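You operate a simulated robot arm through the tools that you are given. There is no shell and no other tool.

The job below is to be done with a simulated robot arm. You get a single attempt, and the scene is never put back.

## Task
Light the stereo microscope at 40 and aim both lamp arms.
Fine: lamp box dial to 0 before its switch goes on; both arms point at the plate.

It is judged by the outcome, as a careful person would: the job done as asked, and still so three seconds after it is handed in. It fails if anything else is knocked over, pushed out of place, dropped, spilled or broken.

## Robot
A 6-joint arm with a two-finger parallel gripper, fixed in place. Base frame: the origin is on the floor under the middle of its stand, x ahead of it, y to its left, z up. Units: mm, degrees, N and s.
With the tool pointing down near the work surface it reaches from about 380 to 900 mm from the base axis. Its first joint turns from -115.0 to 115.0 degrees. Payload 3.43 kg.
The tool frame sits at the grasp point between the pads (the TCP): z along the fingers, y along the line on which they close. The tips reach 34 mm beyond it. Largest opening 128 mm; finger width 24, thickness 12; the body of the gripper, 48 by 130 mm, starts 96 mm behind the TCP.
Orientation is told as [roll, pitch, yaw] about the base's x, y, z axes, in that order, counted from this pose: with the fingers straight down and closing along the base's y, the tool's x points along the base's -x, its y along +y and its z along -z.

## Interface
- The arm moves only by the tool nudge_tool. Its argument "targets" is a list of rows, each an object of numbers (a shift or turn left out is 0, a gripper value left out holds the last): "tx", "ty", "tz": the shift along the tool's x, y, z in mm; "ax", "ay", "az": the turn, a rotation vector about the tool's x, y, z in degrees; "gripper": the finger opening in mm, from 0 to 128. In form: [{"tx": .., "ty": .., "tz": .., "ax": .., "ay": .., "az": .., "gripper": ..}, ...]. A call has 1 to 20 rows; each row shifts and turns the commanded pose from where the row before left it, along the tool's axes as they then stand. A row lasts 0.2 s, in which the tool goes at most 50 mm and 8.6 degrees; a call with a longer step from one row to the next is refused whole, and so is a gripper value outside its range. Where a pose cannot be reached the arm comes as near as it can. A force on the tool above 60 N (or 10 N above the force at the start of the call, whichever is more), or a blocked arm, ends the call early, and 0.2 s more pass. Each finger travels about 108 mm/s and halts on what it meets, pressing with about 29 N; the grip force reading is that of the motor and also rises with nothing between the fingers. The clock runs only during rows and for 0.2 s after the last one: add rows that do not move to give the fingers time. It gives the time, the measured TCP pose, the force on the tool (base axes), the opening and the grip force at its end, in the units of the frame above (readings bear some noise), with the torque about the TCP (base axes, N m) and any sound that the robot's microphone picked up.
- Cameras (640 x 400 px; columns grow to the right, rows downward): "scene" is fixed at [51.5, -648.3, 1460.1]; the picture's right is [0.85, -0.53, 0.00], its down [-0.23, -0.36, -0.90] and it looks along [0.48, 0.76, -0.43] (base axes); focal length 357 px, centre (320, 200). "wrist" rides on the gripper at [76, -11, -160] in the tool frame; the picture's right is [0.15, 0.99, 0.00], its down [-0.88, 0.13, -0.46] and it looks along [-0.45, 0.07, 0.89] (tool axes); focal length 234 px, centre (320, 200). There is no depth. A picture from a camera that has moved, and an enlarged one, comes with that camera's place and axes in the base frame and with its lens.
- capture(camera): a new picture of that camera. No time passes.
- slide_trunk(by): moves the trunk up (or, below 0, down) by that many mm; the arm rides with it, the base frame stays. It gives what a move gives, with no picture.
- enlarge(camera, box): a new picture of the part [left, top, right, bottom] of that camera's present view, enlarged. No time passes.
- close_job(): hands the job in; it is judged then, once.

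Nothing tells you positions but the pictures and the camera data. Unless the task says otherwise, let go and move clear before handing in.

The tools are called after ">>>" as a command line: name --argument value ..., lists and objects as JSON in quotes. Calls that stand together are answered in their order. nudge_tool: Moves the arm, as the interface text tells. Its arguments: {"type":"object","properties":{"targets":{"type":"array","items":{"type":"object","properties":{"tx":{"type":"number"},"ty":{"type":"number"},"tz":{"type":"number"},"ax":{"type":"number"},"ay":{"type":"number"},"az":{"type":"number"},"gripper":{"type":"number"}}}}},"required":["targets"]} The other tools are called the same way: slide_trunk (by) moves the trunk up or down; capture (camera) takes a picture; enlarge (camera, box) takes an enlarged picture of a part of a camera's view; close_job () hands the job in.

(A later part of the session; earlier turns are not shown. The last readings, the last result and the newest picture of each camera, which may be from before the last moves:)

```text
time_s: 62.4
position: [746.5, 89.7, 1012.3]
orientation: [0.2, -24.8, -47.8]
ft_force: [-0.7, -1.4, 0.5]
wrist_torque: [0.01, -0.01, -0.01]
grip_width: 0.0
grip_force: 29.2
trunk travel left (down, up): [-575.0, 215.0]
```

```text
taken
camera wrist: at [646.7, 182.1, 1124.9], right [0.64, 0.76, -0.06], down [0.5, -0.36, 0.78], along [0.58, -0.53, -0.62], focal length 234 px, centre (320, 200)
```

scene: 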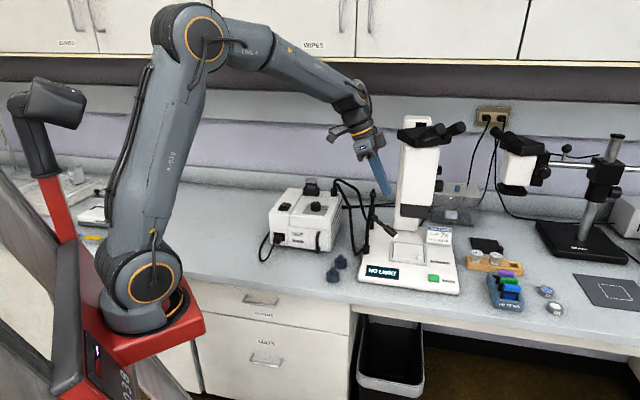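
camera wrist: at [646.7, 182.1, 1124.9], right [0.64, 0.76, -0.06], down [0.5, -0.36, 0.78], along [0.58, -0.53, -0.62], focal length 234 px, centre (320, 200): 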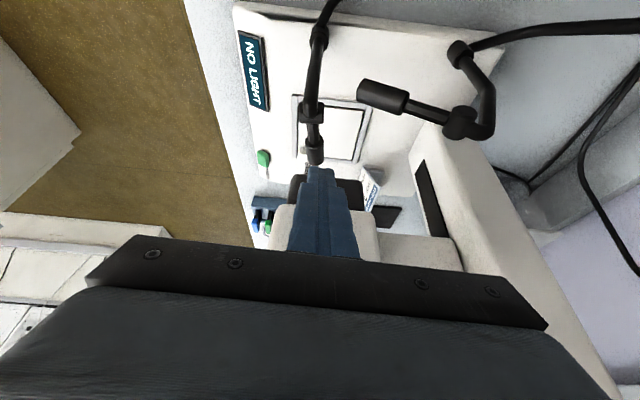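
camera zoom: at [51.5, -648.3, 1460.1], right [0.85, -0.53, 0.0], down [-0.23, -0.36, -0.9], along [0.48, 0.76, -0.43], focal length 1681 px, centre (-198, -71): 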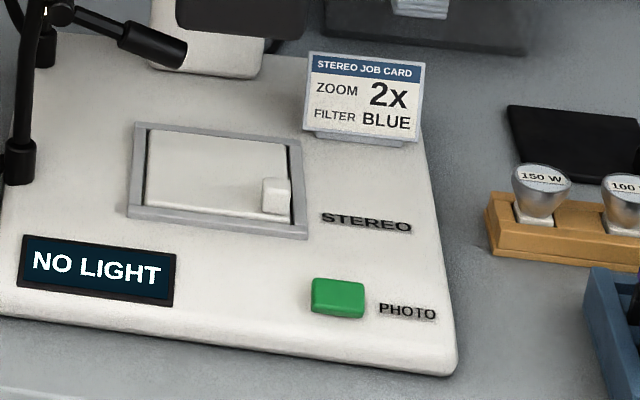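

The base and plate have not moved, but the microscope head looks lower than before, so my fingers seem to have pushed it down its column. I'll compare against the same crop I took earlier.

>>> enlarge --camera "scene" --box '[340, 150, 440, 270]'

>>> enlarge --camera "scene" --box '[380, 100, 480, 220]'

>>> enlarge --camera "scene" --box '[355, 180, 405, 260]'

```text
3.33 times, centred on (390, 210) of scene
camera zoom: at [51.5, -648.3, 1460.1], right [0.85, -0.53, 0.0], down [-0.23, -0.36, -0.9], along [0.48, 0.76, -0.43], focal length 1191 px, centre (87, 167)
```

zoom: 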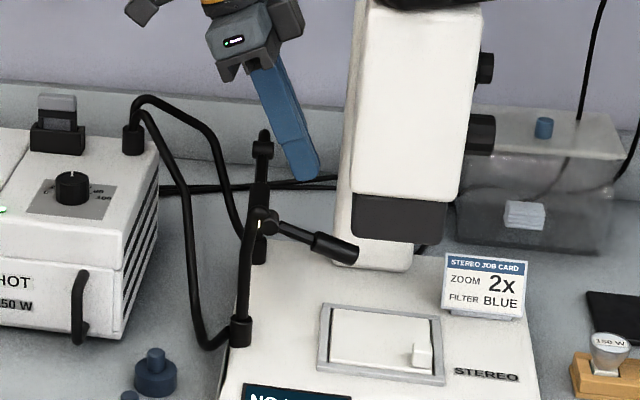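

```text
3.33 times, centred on (430, 160) of scene
camera zoom: at [51.5, -648.3, 1460.1], right [0.85, -0.53, 0.0], down [-0.23, -0.36, -0.9], along [0.48, 0.76, -0.43], focal length 1191 px, centre (-47, 333)
```

zoom: 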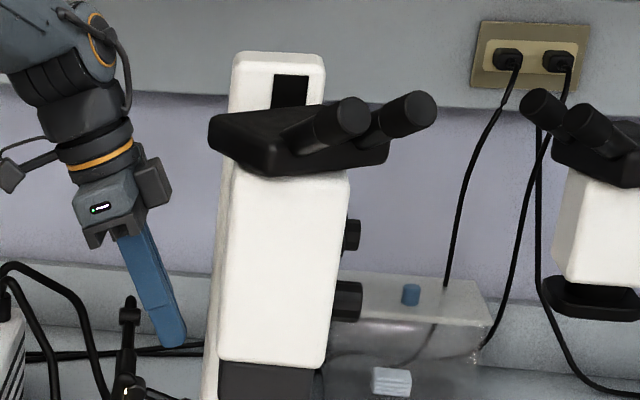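

```text
5.00 times, centred on (380, 220) of scene
camera zoom: at [51.5, -648.3, 1460.1], right [0.85, -0.53, 0.0], down [-0.23, -0.36, -0.9], along [0.48, 0.76, -0.43], focal length 1786 px, centre (20, 100)
```

zoom: 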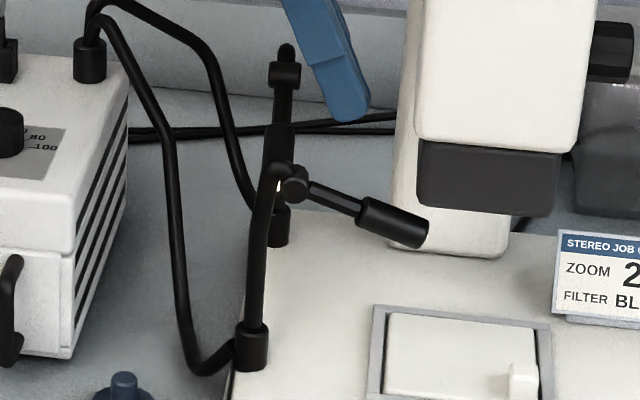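

The head slid down its column by about 15 mm: the knob carried on the head moved with it, while the column and base are unchanged. I need to put that back, so I'll retreat and bring the closed fingers in horizontally, to lift it from below on the side facing the robot.

>>> nudge_tool --targets '[{"tz": -40}, {"tz": -40}, {"ty": -42}, {"ty": -42}, {"ty": -42}, {"ty": -43}, {"ay": 8.3}, {"ay": 8.3}, {"ay": 8.2}, {"az": -8}, {"az": -8}, {"az": -8}, {"az": -8}, {"az": -8}, {"az": -7.8}, {}]'

>>> nudge_tool --targets '[{"ay": -8.2}, {"ay": -8.2}, {"ay": -8.2}, {"ay": -8.2}, {"ay": -8.2}, {"ay": -8.2}, {"ay": -8.2}, {"ay": -8.2}, {"ay": -8.2}, {"ay": -8.2}, {"ay": -8}, {}, {}]'

>>> capture --camera "wrist"

>>> capture --camera "scene"

```text
time_s: 65.8
position: [599.4, -1.6, 1084.1]
orientation: [0.1, -0.2, 0.2]
ft_force: [-0.2, 0.2, 1.0]
wrist_torque: [0.04, -0.04, 0.0]
grip_width: 0.3
grip_force: 28.8
trunk travel left (down, up): [-575.0, 215.0]
```

```text
time_s: 68.6
position: [626.4, -0.6, 1088.7]
orientation: [138.7, -89.6, -138.8]
ft_force: [0.2, -0.3, -0.4]
wrist_torque: [0.01, 0.03, -0.02]
grip_width: 0.0
grip_force: 29.4
out of reach, approached as far as the arm can: row 9, 10, 11
trunk travel left (down, up): [-575.0, 215.0]
```

```text
taken
camera wrist: at [469.1, -11.3, 1012.6], right [0.0, 0.99, -0.14], down [-0.46, 0.13, 0.88], along [0.89, 0.07, 0.45], focal length 234 px, centre (320, 200)
```

wrist: 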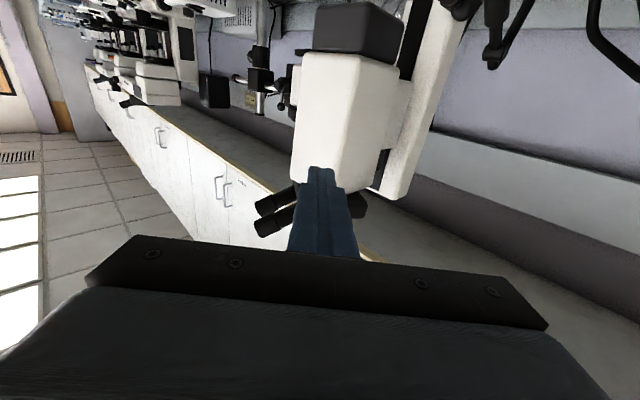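

```text
taken
```

scene: 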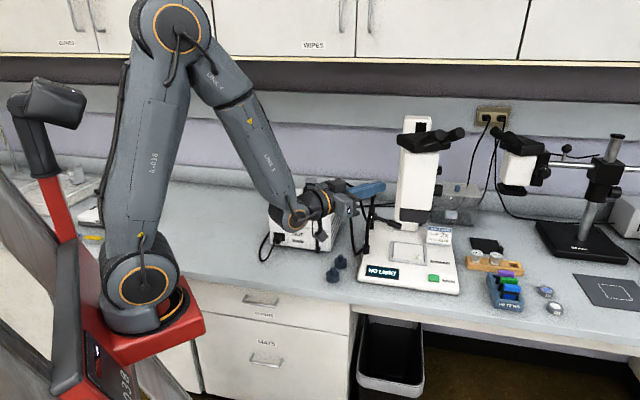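

The tool is horizontal, pointing at the microscope. I'll lower it to just below the objective block before moving in.

>>> nudge_tool --targets '[{"tx": 38}, {"tx": 38}, {"tx": 38}, {"tx": 38}, {"tx": 36}, {"tz": 20}, {}, {}]'

>>> capture --camera "wrist"

>>> enlarge --camera "scene" --box '[300, 130, 460, 290]'

```text
time_s: 70.4
position: [645.9, 0.2, 899.9]
orientation: [134.4, -89.7, -134.6]
ft_force: [0.0, -0.5, 0.3]
wrist_torque: [0.01, 0.0, 0.0]
grip_width: 0.0
grip_force: 29.3
trunk travel left (down, up): [-575.0, 215.0]
```

```text
taken
camera wrist: at [487.2, -10.4, 823.5], right [0.0, 0.99, -0.14], down [-0.46, 0.13, 0.88], along [0.89, 0.07, 0.45], focal length 234 px, centre (320, 200)
```

wrist: 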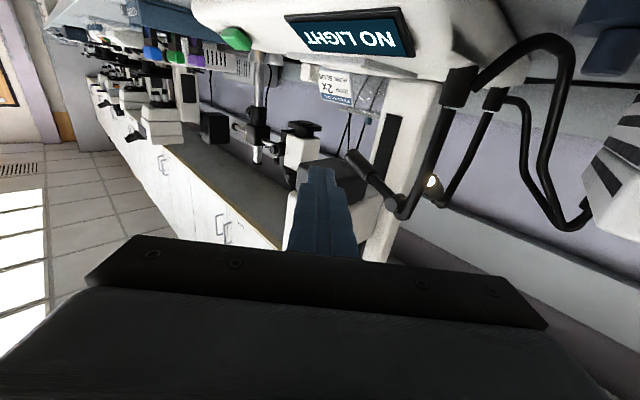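

```text
2.50 times, centred on (380, 210) of scene
camera zoom: at [51.5, -648.3, 1460.1], right [0.85, -0.53, 0.0], down [-0.23, -0.36, -0.9], along [0.48, 0.76, -0.43], focal length 893 px, centre (170, 175)
```

zoom: 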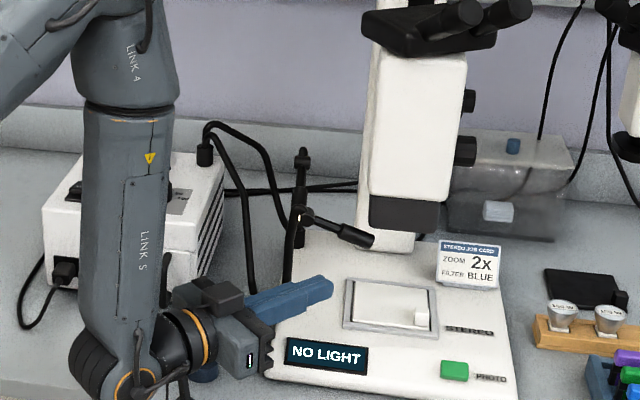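

>>> enlarge --camera "wrist" --box '[240, 60, 460, 220]'

```text
2.50 times, centred on (350, 140) of wrist
camera zoom: at [487.2, -10.4, 823.5], right [0.0, 0.99, -0.14], down [-0.46, 0.13, 0.88], along [0.89, 0.07, 0.45], focal length 585 px, centre (245, 350)
```

zoom: 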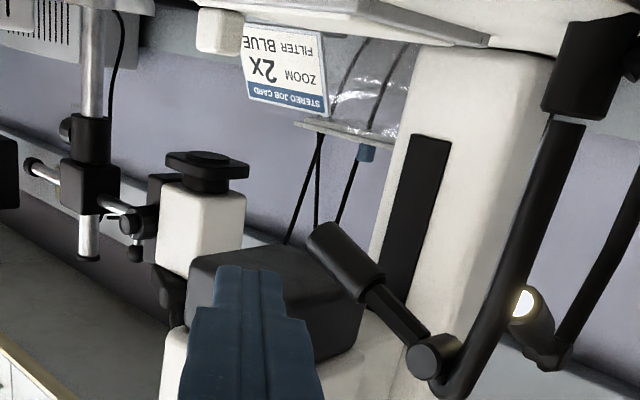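

The block's underside is near z≈939 and my finger tops are at about 912. I'll slide in along y≈0, clear of the lamp head, until the fingers are under the block.

>>> nudge_tool --targets '[{"tz": 30}, {"tz": 30}, {"tz": 30}, {"tz": 30}, {"tz": 20}, {"tz": 14}, {}]'

>>> enlarge --camera "wrist" --box '[200, 0, 500, 220]'

>>> enlarge --camera "scene" --box '[355, 180, 435, 260]'

```text
time_s: 72.0
position: [802.7, 1.7, 898.6]
orientation: [133.8, -89.7, -133.7]
ft_force: [-0.3, 0.9, 0.3]
wrist_torque: [-0.02, -0.01, -0.02]
grip_width: 0.0
grip_force: 28.7
trunk travel left (down, up): [-575.0, 215.0]
```

```text
1.82 times, centred on (350, 110) of wrist
camera zoom: at [644.3, -8.7, 823.2], right [0.0, 0.99, -0.14], down [-0.46, 0.13, 0.88], along [0.89, 0.07, 0.45], focal length 426 px, centre (266, 364)
```

zoom: 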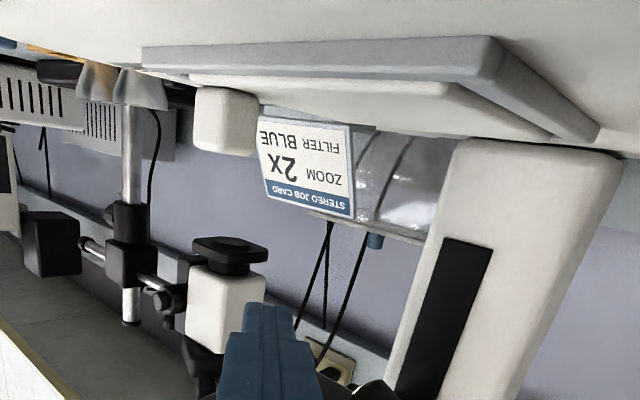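

```text
5.00 times, centred on (395, 220) of scene
camera zoom: at [51.5, -648.3, 1460.1], right [0.85, -0.53, 0.0], down [-0.23, -0.36, -0.9], along [0.48, 0.76, -0.43], focal length 1786 px, centre (-55, 100)
```

zoom: 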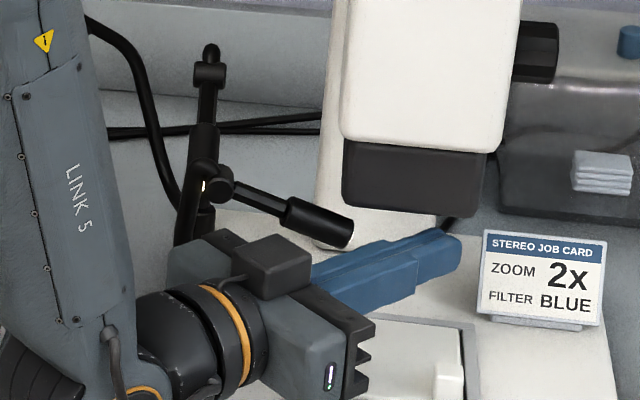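

The fingers are under the block with clearance all round. I'll raise slowly until I feel contact.

>>> nudge_tool --targets '[{"tx": -6}, {"tx": -6}, {"tx": -5}, {"tx": -3}, {"tx": -2}, {}]'

>>> enlarge --camera "scene" --box '[355, 180, 435, 260]'

```text
time_s: 73.4
position: [801.3, 0.8, 921.6]
orientation: [122.7, -89.9, -122.6]
ft_force: [-1.4, 2.3, -3.5]
wrist_torque: [-0.08, -0.09, -0.03]
grip_width: 0.0
grip_force: 29.0
trunk travel left (down, up): [-575.0, 215.0]
```

```text
5.00 times, centred on (395, 220) of scene
camera zoom: at [51.5, -648.3, 1460.1], right [0.85, -0.53, 0.0], down [-0.23, -0.36, -0.9], along [0.48, 0.76, -0.43], focal length 1786 px, centre (-55, 100)
```

zoom: 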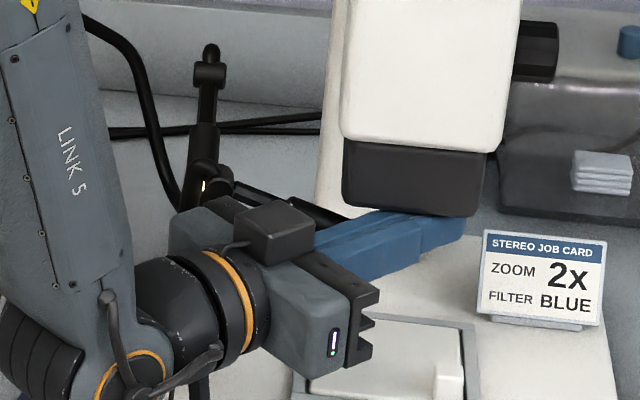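

Contact is just beginning. I'll lift in small steps and check both the head and the base as I go.

>>> nudge_tool --targets '[{"tx": -1.5}, {"tx": -1.5}, {"tx": -1.5}, {}]'

>>> enlarge --camera "scene" --box '[355, 180, 435, 260]'

```text
time_s: 74.4
position: [801.1, -0.1, 926.2]
orientation: [123.0, -89.7, -123.2]
ft_force: [-4.9, -0.1, -8.5]
wrist_torque: [-0.09, -0.2, 0.09]
grip_width: 0.0
grip_force: 29.0
trunk travel left (down, up): [-575.0, 215.0]
```

```text
5.00 times, centred on (395, 220) of scene
camera zoom: at [51.5, -648.3, 1460.1], right [0.85, -0.53, 0.0], down [-0.23, -0.36, -0.9], along [0.48, 0.76, -0.43], focal length 1786 px, centre (-55, 100)
```

zoom: 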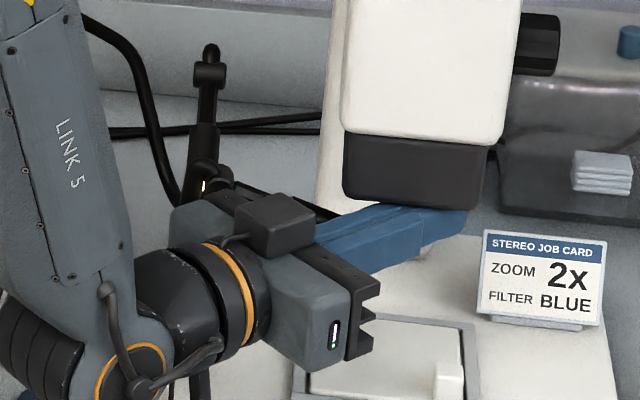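

The head rises easily, at about 8 N. I'll continue about 9 mm more and compare with the original crop.

>>> nudge_tool --targets '[{"tx": -1.5}, {"tx": -1.5}, {"tx": -1.5}, {"tx": -1.5}, {"tx": -1.5}, {"tx": -1}, {}]'

>>> enlarge --camera "scene" --box '[355, 180, 405, 260]'

>>> enlarge --camera "scene" --box '[340, 110, 480, 300]'

```text
time_s: 76.0
position: [802.0, 0.5, 935.6]
orientation: [134.2, -89.7, -134.1]
ft_force: [0.5, -2.7, -8.8]
wrist_torque: [-0.07, -0.09, 0.05]
grip_width: 0.1
grip_force: 29.1
trunk travel left (down, up): [-575.0, 215.0]
```

```text
5.00 times, centred on (380, 220) of scene
camera zoom: at [51.5, -648.3, 1460.1], right [0.85, -0.53, 0.0], down [-0.23, -0.36, -0.9], along [0.48, 0.76, -0.43], focal length 1786 px, centre (20, 100)
```

zoom: 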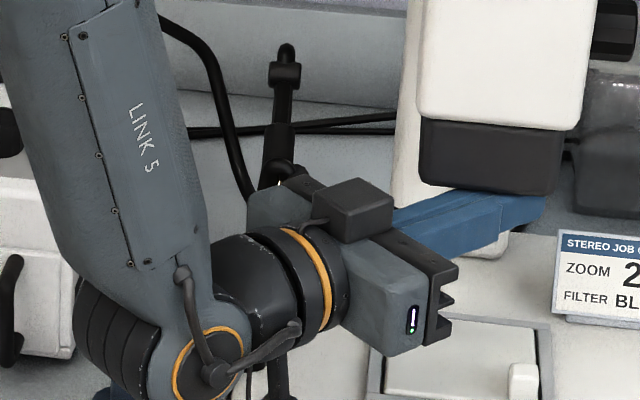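

```text
2.11 times, centred on (410, 205) of scene
camera zoom: at [51.5, -648.3, 1460.1], right [0.85, -0.53, 0.0], down [-0.23, -0.36, -0.9], along [0.48, 0.76, -0.43], focal length 752 px, centre (130, 190)
```

zoom: 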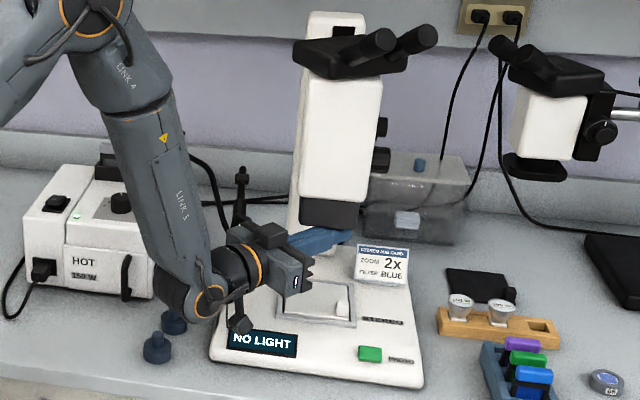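

The block now matches its original position to within a pixel. I'll lower the fingers gently and check that the head stays there.

>>> nudge_tool --targets '[{"tx": 2}, {"tx": 4}, {"tx": 8}, {"tx": 10}, {}, {}]'

>>> enlarge --camera "scene" --box '[355, 180, 405, 260]'

>>> enlarge --camera "wrist" --box '[200, 0, 500, 220]'

```text
time_s: 77.4
position: [801.8, 1.5, 911.8]
orientation: [133.7, -89.7, -133.6]
ft_force: [0.1, 0.3, 1.2]
wrist_torque: [0.01, -0.01, -0.01]
grip_width: 0.0
grip_force: 29.2
trunk travel left (down, up): [-575.0, 215.0]
```

```text
5.00 times, centred on (380, 220) of scene
camera zoom: at [51.5, -648.3, 1460.1], right [0.85, -0.53, 0.0], down [-0.23, -0.36, -0.9], along [0.48, 0.76, -0.43], focal length 1786 px, centre (20, 100)
```

zoom: 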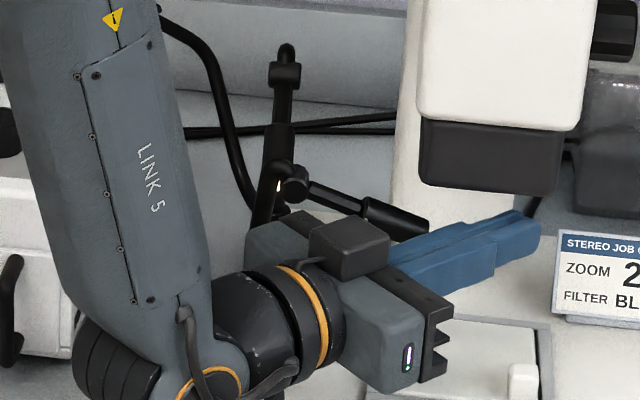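

```text
1.82 times, centred on (350, 110) of wrist
camera zoom: at [644.2, -9.6, 836.2], right [0.0, 0.99, -0.14], down [-0.46, 0.13, 0.88], along [0.89, 0.07, 0.45], focal length 426 px, centre (266, 364)
```

zoom: 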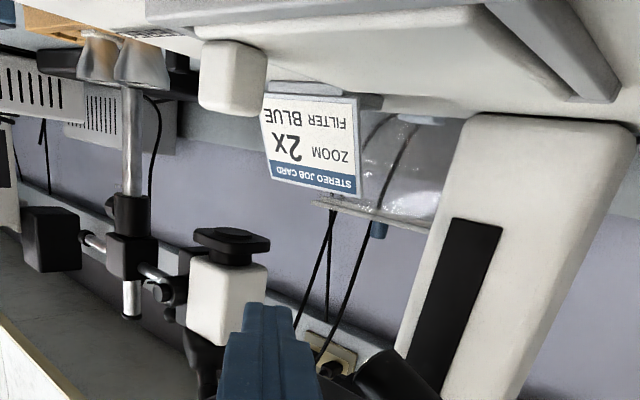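

The head holds at its original height and the base hasn't shifted. I now know the white body extends further left than I assumed, so I'll withdraw and re-approach the front lamp with a 50° tilt, keeping the fingers well away from it.

>>> nudge_tool --targets '[{"tz": -20}, {"tz": -35}, {"tz": -35}, {"tz": -35}, {"tz": -35}, {"tx": -40}, {"tx": -40}, {"tx": -40}, {"ay": 8}, {"ay": 8}, {"ay": 8}, {"ay": 8}, {"ay": 8}, {}, {}]'

>>> capture --camera "wrist"

```text
time_s: 80.6
position: [641.8, 0.0, 1031.7]
orientation: [0.4, -50.2, -0.2]
ft_force: [-0.4, 0.0, -1.0]
wrist_torque: [0.02, 0.02, -0.02]
grip_width: 0.1
grip_force: 29.1
trunk travel left (down, up): [-575.0, 215.0]
```

```text
taken
camera wrist: at [472.1, -11.4, 1075.8], right [-0.09, 0.99, -0.11], down [0.21, 0.13, 0.97], along [0.97, 0.07, -0.22], focal length 234 px, centre (320, 200)
```

wrist: 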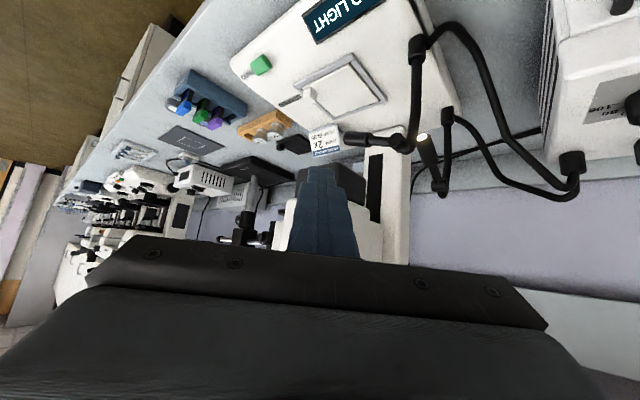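

Everything is clear and stable. Next I'll yaw to −40° and move over behind the front lamp's hinge at a safe height.

>>> nudge_tool --targets '[{"ax": 6.13, "az": 5.14}, {"ax": 6.13, "az": 5.14}, {"ax": 6.13, "az": 5.14}, {"ax": 6.13, "az": 5.14}, {"ax": 6.13, "az": 5.14}, {}, {}]'

>>> capture --camera "wrist"

```text
time_s: 82.2
position: [644.3, 1.1, 1034.6]
orientation: [1.3, -50.6, -36.9]
ft_force: [0.3, -0.6, -0.2]
wrist_torque: [0.03, 0.0, 0.01]
grip_width: 0.2
grip_force: 28.5
out of reach, approached as far as the arm can: row 1
trunk travel left (down, up): [-575.0, 215.0]
```

```text
taken
camera wrist: at [500.0, 92.3, 1077.3], right [0.51, 0.86, -0.1], down [0.24, -0.03, 0.97], along [0.83, -0.51, -0.22], focal length 234 px, centre (320, 200)
```

wrist: 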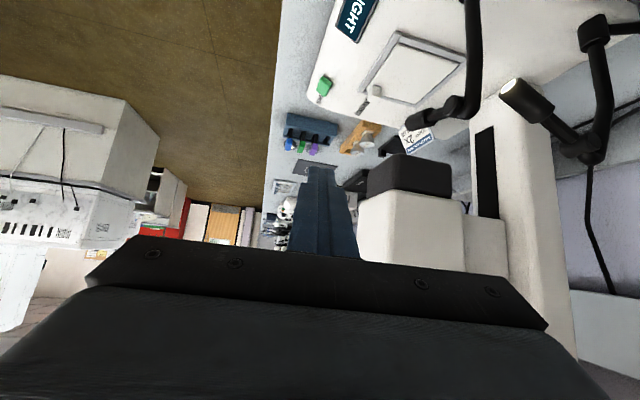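

>>> nudge_tool --targets '[{"tx": -2.2, "ty": 30.4, "tz": 2.7}, {"tx": -2.2, "ty": 30.4, "tz": 2.7}, {"tx": -2.2, "ty": 30.4, "tz": 2.7}, {"tx": -2.2, "ty": 30.4, "tz": 2.7}, {}, {}]'

>>> capture --camera "wrist"

>>> enlarge --camera "wrist" --box '[260, 20, 460, 220]'

>>> enlarge --camera "scene" --box '[340, 150, 440, 270]'

```text
time_s: 83.6
position: [727.4, 91.6, 1033.7]
orientation: [1.3, -50.6, -36.8]
ft_force: [-0.2, -0.3, -0.7]
wrist_torque: [0.0, 0.0, -0.03]
grip_width: 0.0
grip_force: 28.9
trunk travel left (down, up): [-575.0, 215.0]
```

```text
taken
camera wrist: at [583.0, 182.2, 1076.8], right [0.51, 0.86, -0.1], down [0.24, -0.03, 0.97], along [0.83, -0.51, -0.22], focal length 234 px, centre (320, 200)
```

wrist: 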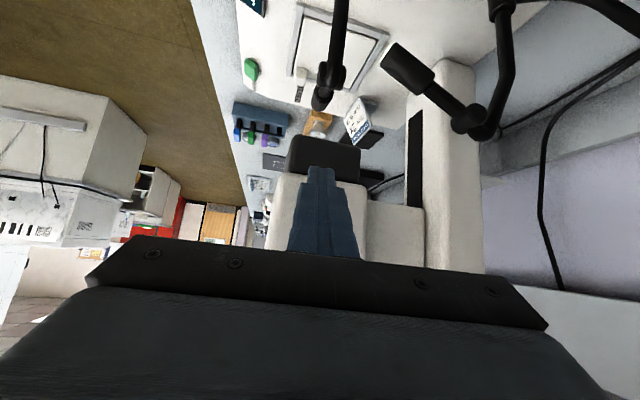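

```text
2.00 times, centred on (360, 120) of wrist
camera zoom: at [583.0, 182.2, 1076.8], right [0.51, 0.86, -0.1], down [0.24, -0.03, 0.97], along [0.83, -0.51, -0.22], focal length 468 px, centre (240, 360)
```

zoom: 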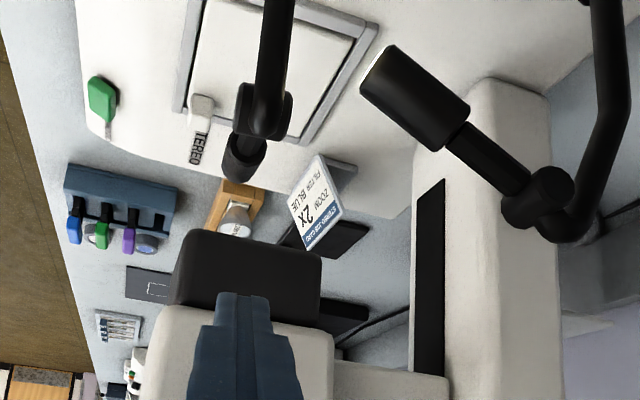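

```text
3.33 times, centred on (390, 210) of scene
camera zoom: at [51.5, -648.3, 1460.1], right [0.85, -0.53, 0.0], down [-0.23, -0.36, -0.9], along [0.48, 0.76, -0.43], focal length 1191 px, centre (87, 167)
```

zoom: 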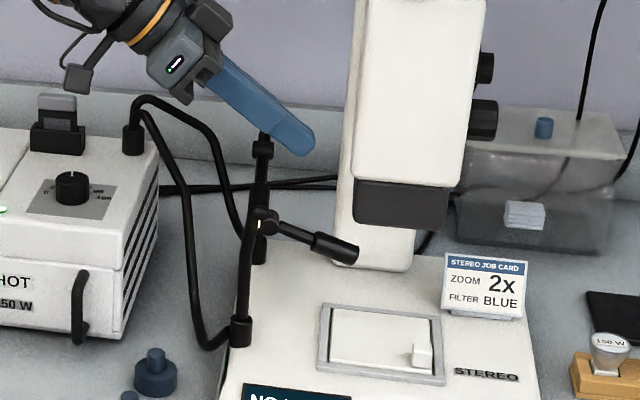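

The fingers line up with the lamp head's plane. I'll descend behind the hinge, then ease forward over the head.

>>> nudge_tool --targets '[{"ty": -5}, {"tx": 18.8, "tz": 15.5}, {"tx": 18.8, "tz": 15.4}, {"tx": -5.3, "tz": 11.9}, {"tx": -5.2, "tz": 11.8}, {}]'

>>> enlarge --camera "wrist" --box '[220, 20, 420, 220]'

>>> enlarge --camera "scene" --box '[355, 180, 405, 260]'

```text
time_s: 85.0
position: [746.7, 73.1, 980.2]
orientation: [1.3, -50.7, -36.8]
ft_force: [0.8, -0.1, 0.3]
wrist_torque: [0.0, 0.02, -0.01]
grip_width: 0.0
grip_force: 29.1
trunk travel left (down, up): [-575.0, 215.0]
```

```text
2.00 times, centred on (320, 120) of wrist
camera zoom: at [601.4, 163.7, 1022.4], right [0.5, 0.86, -0.1], down [0.24, -0.03, 0.97], along [0.83, -0.51, -0.22], focal length 468 px, centre (320, 360)
```

zoom: 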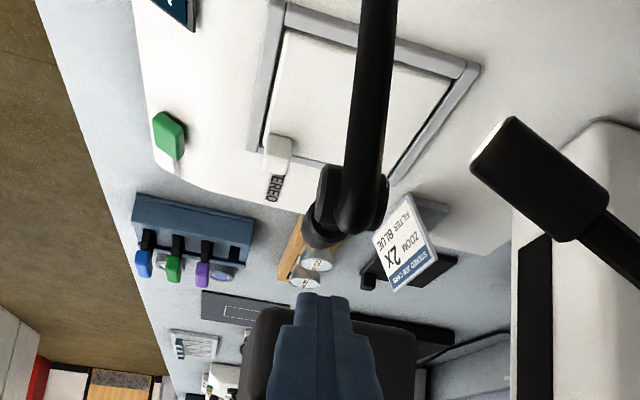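

```text
5.00 times, centred on (380, 220) of scene
camera zoom: at [51.5, -648.3, 1460.1], right [0.85, -0.53, 0.0], down [-0.23, -0.36, -0.9], along [0.48, 0.76, -0.43], focal length 1786 px, centre (20, 100)
```

zoom: 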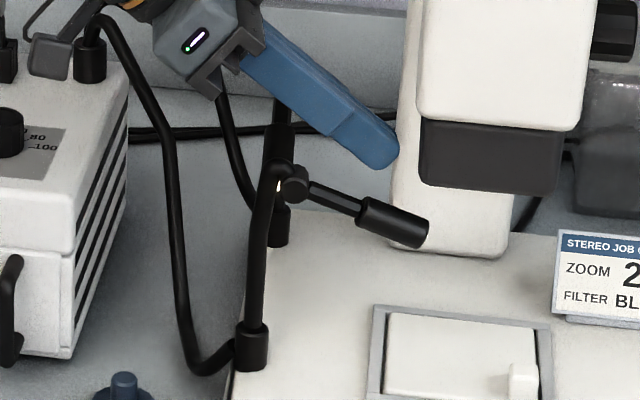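

The fingertip is about 19 mm above the lamp head. I'll come down and begin pressing.

>>> nudge_tool --targets '[{"tx": 5.4, "tz": 4.4}, {"tx": 4.6, "tz": 3.8}, {"tx": 3.1, "tz": 2.5}, {"tx": 3.3, "tz": 1.2}, {"tx": 3.3, "tz": 1.1}, {"tx": 3.3, "tz": 1.1}, {}]'

>>> enlarge --camera "scene" --box '[355, 180, 405, 260]'

```text
time_s: 86.6
position: [741.3, 76.3, 953.1]
orientation: [1.3, -50.6, -36.9]
ft_force: [1.6, -1.2, 1.5]
wrist_torque: [-0.05, -0.07, 0.0]
grip_width: 0.0
grip_force: 29.2
trunk travel left (down, up): [-575.0, 215.0]
```

```text
5.00 times, centred on (380, 220) of scene
camera zoom: at [51.5, -648.3, 1460.1], right [0.85, -0.53, 0.0], down [-0.23, -0.36, -0.9], along [0.48, 0.76, -0.43], focal length 1786 px, centre (20, 100)
```

zoom: 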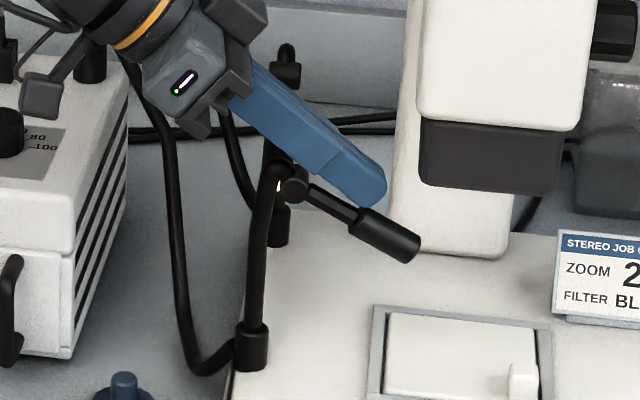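

The head tilts with light force. I'll continue along the arc.

>>> nudge_tool --targets '[{"tx": 3.3, "tz": 1.0}, {"tx": 3.3, "tz": 0.9}, {"tx": 3.3, "tz": 0.8}, {"tx": 3.3, "tz": 0.7}, {}]'

>>> enlarge --camera "scene" --box '[355, 180, 405, 260]'

>>> enlarge --camera "scene" --box '[340, 190, 470, 300]'

```text
time_s: 87.8
position: [740.2, 77.3, 945.1]
orientation: [1.9, -51.0, -37.5]
ft_force: [25.0, -18.1, 43.1]
wrist_torque: [0.45, 0.47, -0.1]
grip_width: 0.0
grip_force: 29.2
trunk travel left (down, up): [-575.0, 215.0]
```

```text
5.00 times, centred on (380, 220) of scene
camera zoom: at [51.5, -648.3, 1460.1], right [0.85, -0.53, 0.0], down [-0.23, -0.36, -0.9], along [0.48, 0.76, -0.43], focal length 1786 px, centre (20, 100)
```

zoom: 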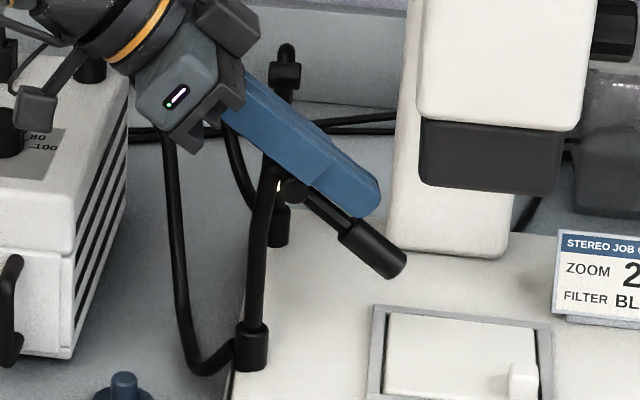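

```text
3.64 times, centred on (405, 245) of scene
camera zoom: at [51.5, -648.3, 1460.1], right [0.85, -0.53, 0.0], down [-0.23, -0.36, -0.9], along [0.48, 0.76, -0.43], focal length 1299 px, centre (11, 36)
```

zoom: 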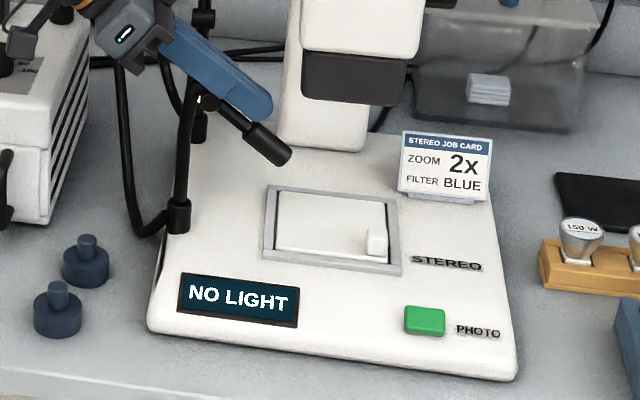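

The force rose because the flat of the finger now rests on the hinge. I'll back off, steepen the tool to about 35°, and continue pressing further out on the head.

>>> nudge_tool --targets '[{"tx": -7.7, "tz": -6.4}, {"ay": 7.5}, {"ay": 7.5}, {"tx": -11.9, "tz": 8.5}, {}]'

>>> enlarge --camera "scene" --box '[355, 180, 405, 260]'

>>> enlarge --camera "wrist" --box '[220, 20, 420, 220]'

```text
time_s: 89.0
position: [748.7, 70.5, 950.9]
orientation: [1.0, -35.5, -36.4]
ft_force: [0.8, 0.2, 1.1]
wrist_torque: [0.03, 0.0, 0.01]
grip_width: 0.2
grip_force: 28.3
trunk travel left (down, up): [-575.0, 215.0]
```

```text
5.00 times, centred on (380, 220) of scene
camera zoom: at [51.5, -648.3, 1460.1], right [0.85, -0.53, 0.0], down [-0.23, -0.36, -0.9], along [0.48, 0.76, -0.43], focal length 1786 px, centre (20, 100)
```

zoom: 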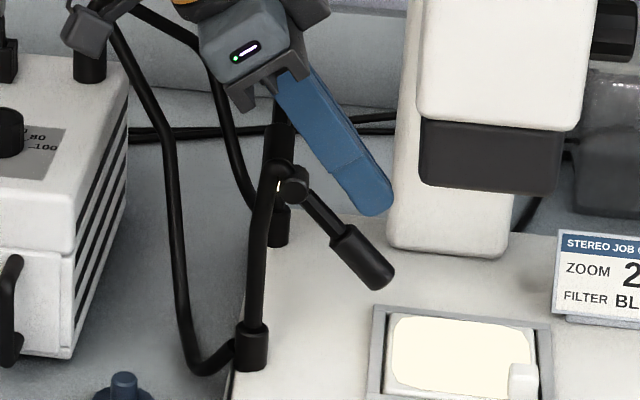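

```text
2.00 times, centred on (320, 120) of wrist
camera zoom: at [618.0, 151.5, 1036.3], right [0.48, 0.87, -0.07], down [0.43, -0.17, 0.88], along [0.76, -0.46, -0.46], focal length 468 px, centre (320, 360)
```

zoom: 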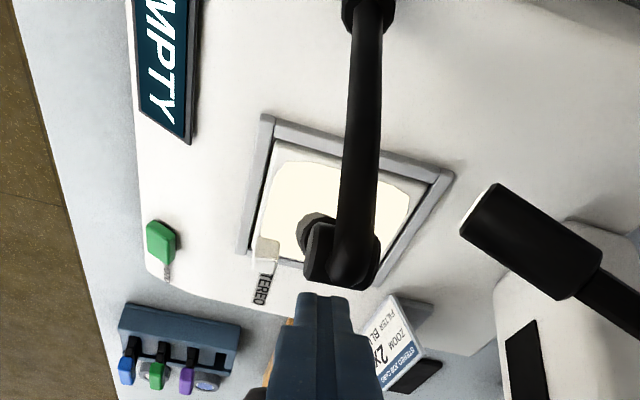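

The plate is now lit by the front lamp and the display changed from NO LIGHT to EMPTY. I'll back away and see how well the pool is centred.

>>> nudge_tool --targets '[{"tz": -20}, {"tz": -30}, {"tz": -30}, {"tz": -20}, {}]'

>>> enlarge --camera "scene" --box '[355, 180, 465, 290]'

>>> enlarge --camera "wrist" --box '[220, 20, 460, 220]'

>>> enlarge --camera "scene" --box '[385, 230, 435, 275]'

```text
time_s: 90.2
position: [700.8, 104.4, 1032.1]
orientation: [0.9, -35.6, -36.5]
ft_force: [0.5, 0.6, -0.4]
wrist_torque: [0.01, -0.06, 0.0]
grip_width: 0.1
grip_force: 28.7
trunk travel left (down, up): [-575.0, 215.0]
```

```text
3.64 times, centred on (410, 235) of scene
camera zoom: at [51.5, -648.3, 1460.1], right [0.85, -0.53, 0.0], down [-0.23, -0.36, -0.9], along [0.48, 0.76, -0.43], focal length 1299 px, centre (-7, 73)
```

zoom: 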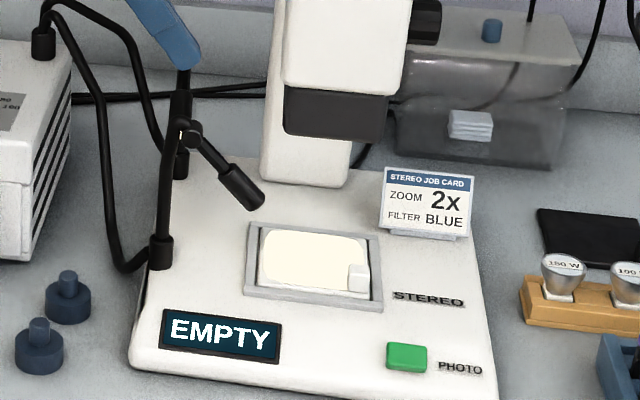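

```text
2.00 times, centred on (340, 120) of wrist
camera zoom: at [568.8, 185.0, 1117.8], right [0.48, 0.87, -0.07], down [0.43, -0.17, 0.88], along [0.76, -0.46, -0.46], focal length 468 px, centre (280, 360)
```

zoom: 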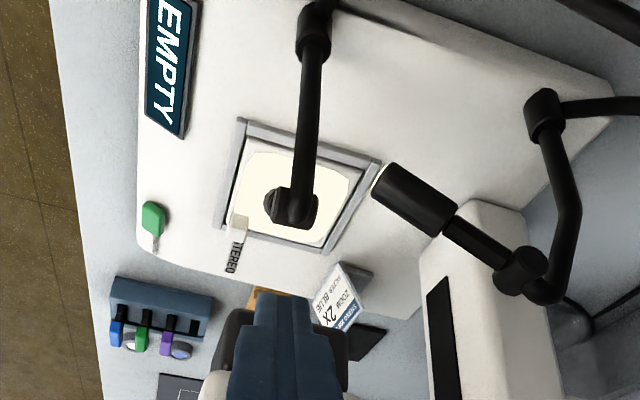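

```text
8.89 times, centred on (410, 252) of scene
camera zoom: at [51.5, -648.3, 1460.1], right [0.85, -0.53, 0.0], down [-0.23, -0.36, -0.9], along [0.48, 0.76, -0.43], focal length 3176 px, centre (-480, -267)
```

zoom: 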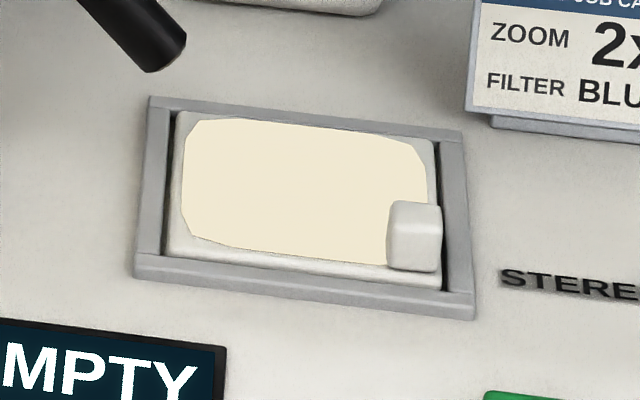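

The plate shows a lit area. To refine the front head's aim I'll zoom in on it for a more accurate bearing.

>>> enlarge --camera "wrist" --box '[310, 90, 370, 150]'

>>> enlarge --camera "scene" --box '[375, 200, 435, 270]'

```text
6.67 times, centred on (340, 120) of wrist
camera zoom: at [568.8, 185.0, 1117.8], right [0.48, 0.87, -0.07], down [0.43, -0.17, 0.88], along [0.76, -0.46, -0.46], focal length 1561 px, centre (187, 733)
```

zoom: 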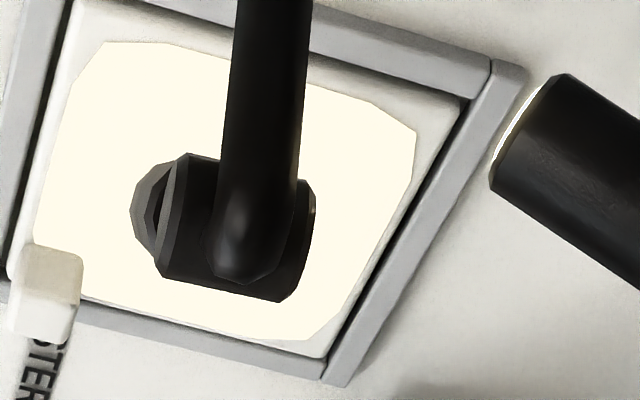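

```text
5.71 times, centred on (405, 235) of scene
camera zoom: at [51.5, -648.3, 1460.1], right [0.85, -0.53, 0.0], down [-0.23, -0.36, -0.9], along [0.48, 0.76, -0.43], focal length 2042 px, centre (-166, 0)
```

zoom: 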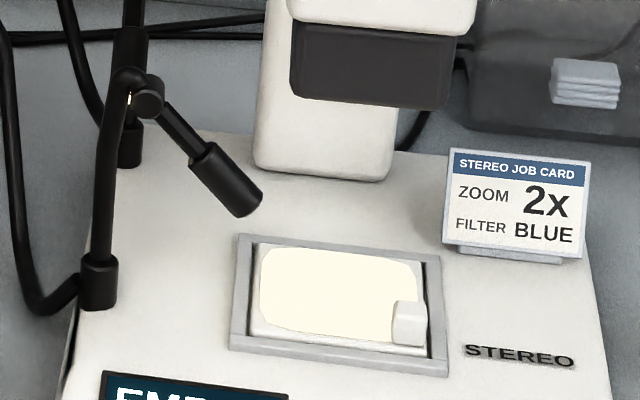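

The front ray lands about 23 mm short of the plate centre on the −y side, so it needs about 9° more swivel. I'll come down beside the head, well behind the microscope body, and nudge it sideways.

>>> nudge_tool --targets '[{"tx": -13.6, "ty": -42.5, "tz": 9.7}, {"tx": 25.3, "tz": 35.4}, {"tx": 25.3, "tz": 35.4}, {}, {"tx": -5.1, "tz": 18.7}, {"tx": -5.1, "tz": 18.6}, {}]'

>>> enlarge --camera "wrist" --box '[220, 20, 420, 220]'

>>> enlarge --camera "scene" --box '[355, 180, 435, 270]'

```text
time_s: 91.8
position: [715.6, 43.1, 920.6]
orientation: [1.1, -35.7, -36.5]
ft_force: [0.6, -0.6, -0.7]
wrist_torque: [-0.01, -0.02, 0.02]
grip_width: 0.2
grip_force: 29.5
trunk travel left (down, up): [-575.0, 215.0]
```

```text
2.00 times, centred on (320, 120) of wrist
camera zoom: at [584.1, 122.7, 1006.2], right [0.48, 0.87, -0.07], down [0.43, -0.17, 0.88], along [0.76, -0.46, -0.46], focal length 468 px, centre (320, 360)
```

zoom: 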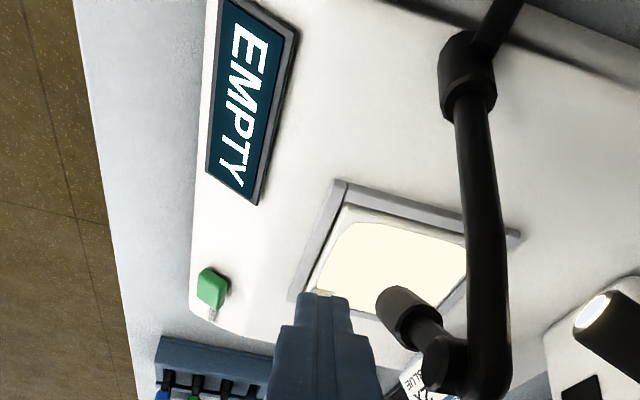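

```text
4.44 times, centred on (395, 225) of scene
camera zoom: at [51.5, -648.3, 1460.1], right [0.85, -0.53, 0.0], down [-0.23, -0.36, -0.9], along [0.48, 0.76, -0.43], focal length 1588 px, centre (-13, 89)
```

zoom: 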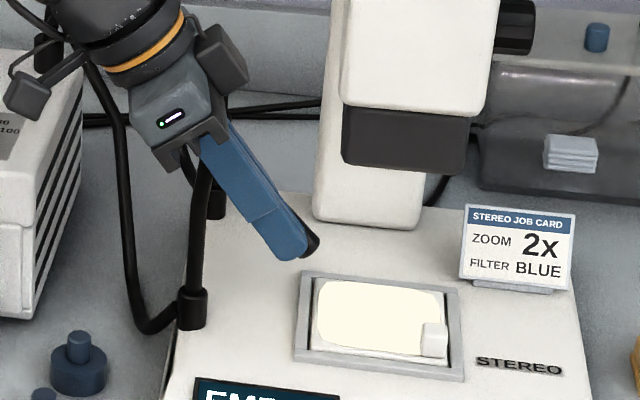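

>>> nudge_tool --targets '[{"ty": 7}, {"ty": 4}, {"ty": 3.5}, {"ty": 3.5}, {"ty": 3}, {}]'

>>> enlarge --camera "wrist" --box '[220, 20, 420, 220]'

>>> enlarge --camera "scene" --box '[355, 180, 435, 270]'

```text
time_s: 93.2
position: [728.4, 59.0, 919.8]
orientation: [0.9, -35.5, -36.7]
ft_force: [-2.7, -13.3, 5.3]
wrist_torque: [0.33, 0.02, 0.21]
grip_width: 0.0
grip_force: 29.2
trunk travel left (down, up): [-575.0, 215.0]
```

```text
2.00 times, centred on (320, 120) of wrist
camera zoom: at [597.0, 139.1, 1006.3], right [0.49, 0.87, -0.07], down [0.43, -0.17, 0.88], along [0.76, -0.46, -0.46], focal length 468 px, centre (320, 360)
```

zoom: 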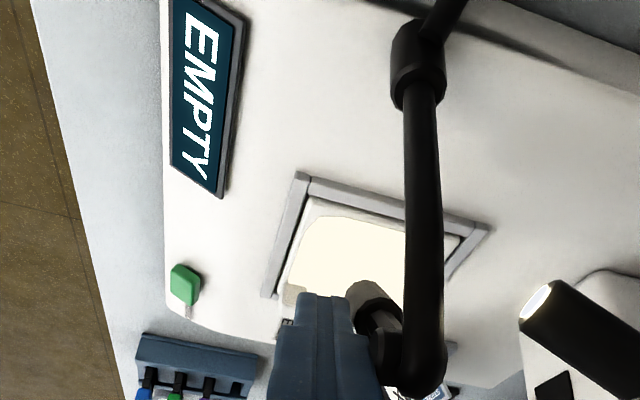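

```text
4.44 times, centred on (395, 225) of scene
camera zoom: at [51.5, -648.3, 1460.1], right [0.85, -0.53, 0.0], down [-0.23, -0.36, -0.9], along [0.48, 0.76, -0.43], focal length 1588 px, centre (-13, 89)
```

zoom: 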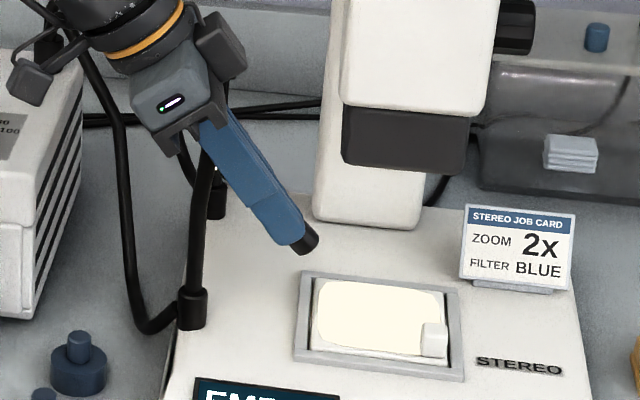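

>>> nudge_tool --targets '[{"ty": -8}, {"ty": -12}, {"tx": 6, "tz": -22}, {"tz": -40}, {"tz": -40}, {}]'

>>> capture --camera "wrist"

>>> enlarge --camera "wrist" --box '[280, 50, 400, 150]'

>>> enlarge --camera "scene" --box '[375, 200, 435, 270]'

```text
time_s: 94.6
position: [663.2, 81.0, 1001.0]
orientation: [1.1, -35.5, -36.5]
ft_force: [0.5, 1.1, 0.1]
wrist_torque: [-0.02, 0.01, 0.02]
grip_width: 0.0
grip_force: 29.5
trunk travel left (down, up): [-575.0, 215.0]
```

```text
taken
camera wrist: at [532.2, 160.5, 1086.9], right [0.48, 0.87, -0.07], down [0.43, -0.17, 0.88], along [0.76, -0.46, -0.46], focal length 234 px, centre (320, 200)
```

wrist: 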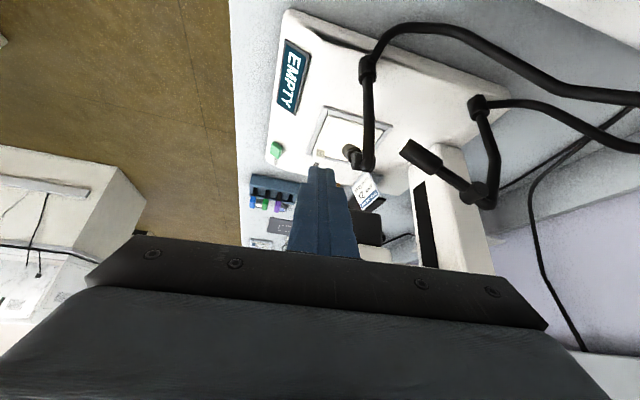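

```text
4.00 times, centred on (340, 100) of wrist
camera zoom: at [532.2, 160.5, 1086.9], right [0.48, 0.87, -0.07], down [0.43, -0.17, 0.88], along [0.76, -0.46, -0.46], focal length 937 px, centre (240, 600)
```

zoom: 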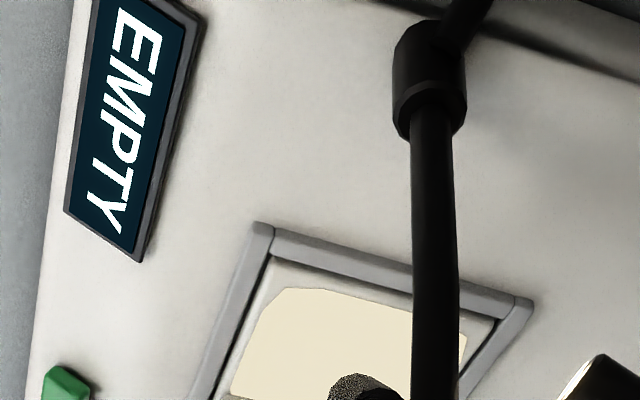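

```text
5.71 times, centred on (405, 235) of scene
camera zoom: at [51.5, -648.3, 1460.1], right [0.85, -0.53, 0.0], down [-0.23, -0.36, -0.9], along [0.48, 0.76, -0.43], focal length 2042 px, centre (-166, 0)
```

zoom: 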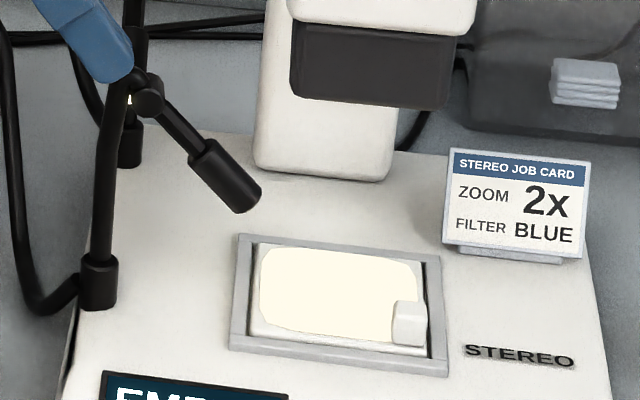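

>>> enlarge --camera "wrist" --box '[310, 110, 410, 190]'

```text
5.00 times, centred on (360, 150) of wrist
camera zoom: at [532.2, 160.5, 1086.9], right [0.48, 0.87, -0.07], down [0.43, -0.17, 0.88], along [0.76, -0.46, -0.46], focal length 1171 px, centre (120, 450)
```

zoom: 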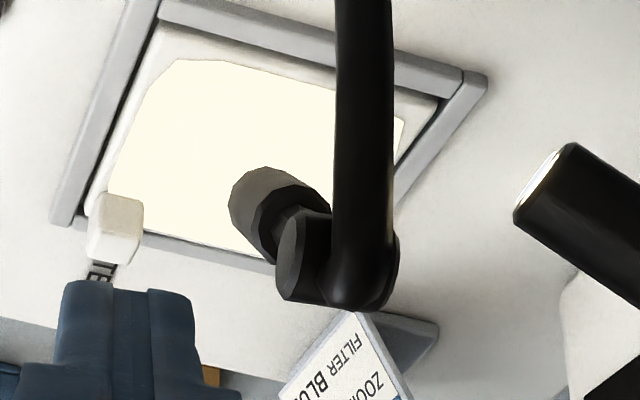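

The previous nudge pressed against the hinge end rather than the head, so it only turned a couple of degrees. I'll use a steeper tool, tilted about 15°, so only the fingertip touches near the lamp tip.

>>> nudge_tool --targets '[{"ay": 7}, {"ay": 7}, {"ay": 6}, {"tx": -24.1, "ty": 1.7, "tz": 6.7}, {"tx": -24.1, "ty": 1.8, "tz": 6.7}, {"tx": 8.1, "tz": 29.4}, {"tx": 8.2, "tz": 29.4}, {"tx": -10.2, "tz": 19.4}, {"tx": -10.2, "tz": 19.4}, {}]'

>>> enlarge --camera "wrist" --box '[260, 60, 420, 220]'

>>> enlarge --camera "scene" --box '[355, 180, 435, 270]'

```text
time_s: 96.8
position: [727.7, 42.3, 900.9]
orientation: [0.8, -15.5, -36.1]
ft_force: [0.4, 0.5, -0.3]
wrist_torque: [-0.01, 0.0, -0.02]
grip_width: 0.0
grip_force: 29.1
out of reach, approached as far as the arm can: row 4, 5
trunk travel left (down, up): [-575.0, 215.0]
```

```text
2.50 times, centred on (340, 140) of wrist
camera zoom: at [628.2, 100.8, 1033.6], right [0.47, 0.88, -0.02], down [0.66, -0.33, 0.68], along [0.59, -0.33, -0.73], focal length 585 px, centre (270, 350)
```

zoom: 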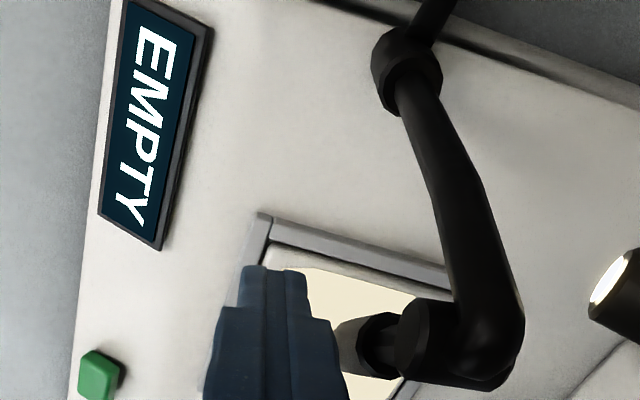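

```text
4.44 times, centred on (395, 225) of scene
camera zoom: at [51.5, -648.3, 1460.1], right [0.85, -0.53, 0.0], down [-0.23, -0.36, -0.9], along [0.48, 0.76, -0.43], focal length 1588 px, centre (-13, 89)
```

zoom: 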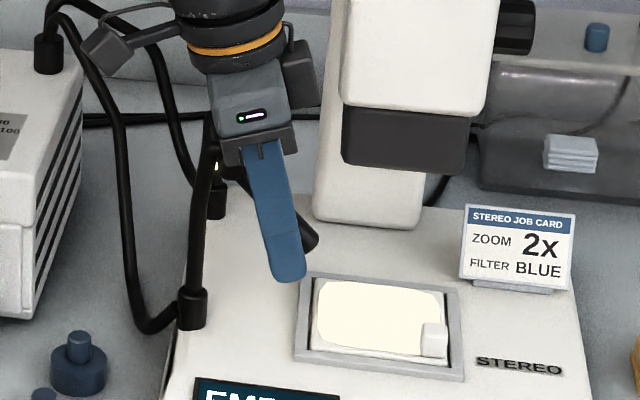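

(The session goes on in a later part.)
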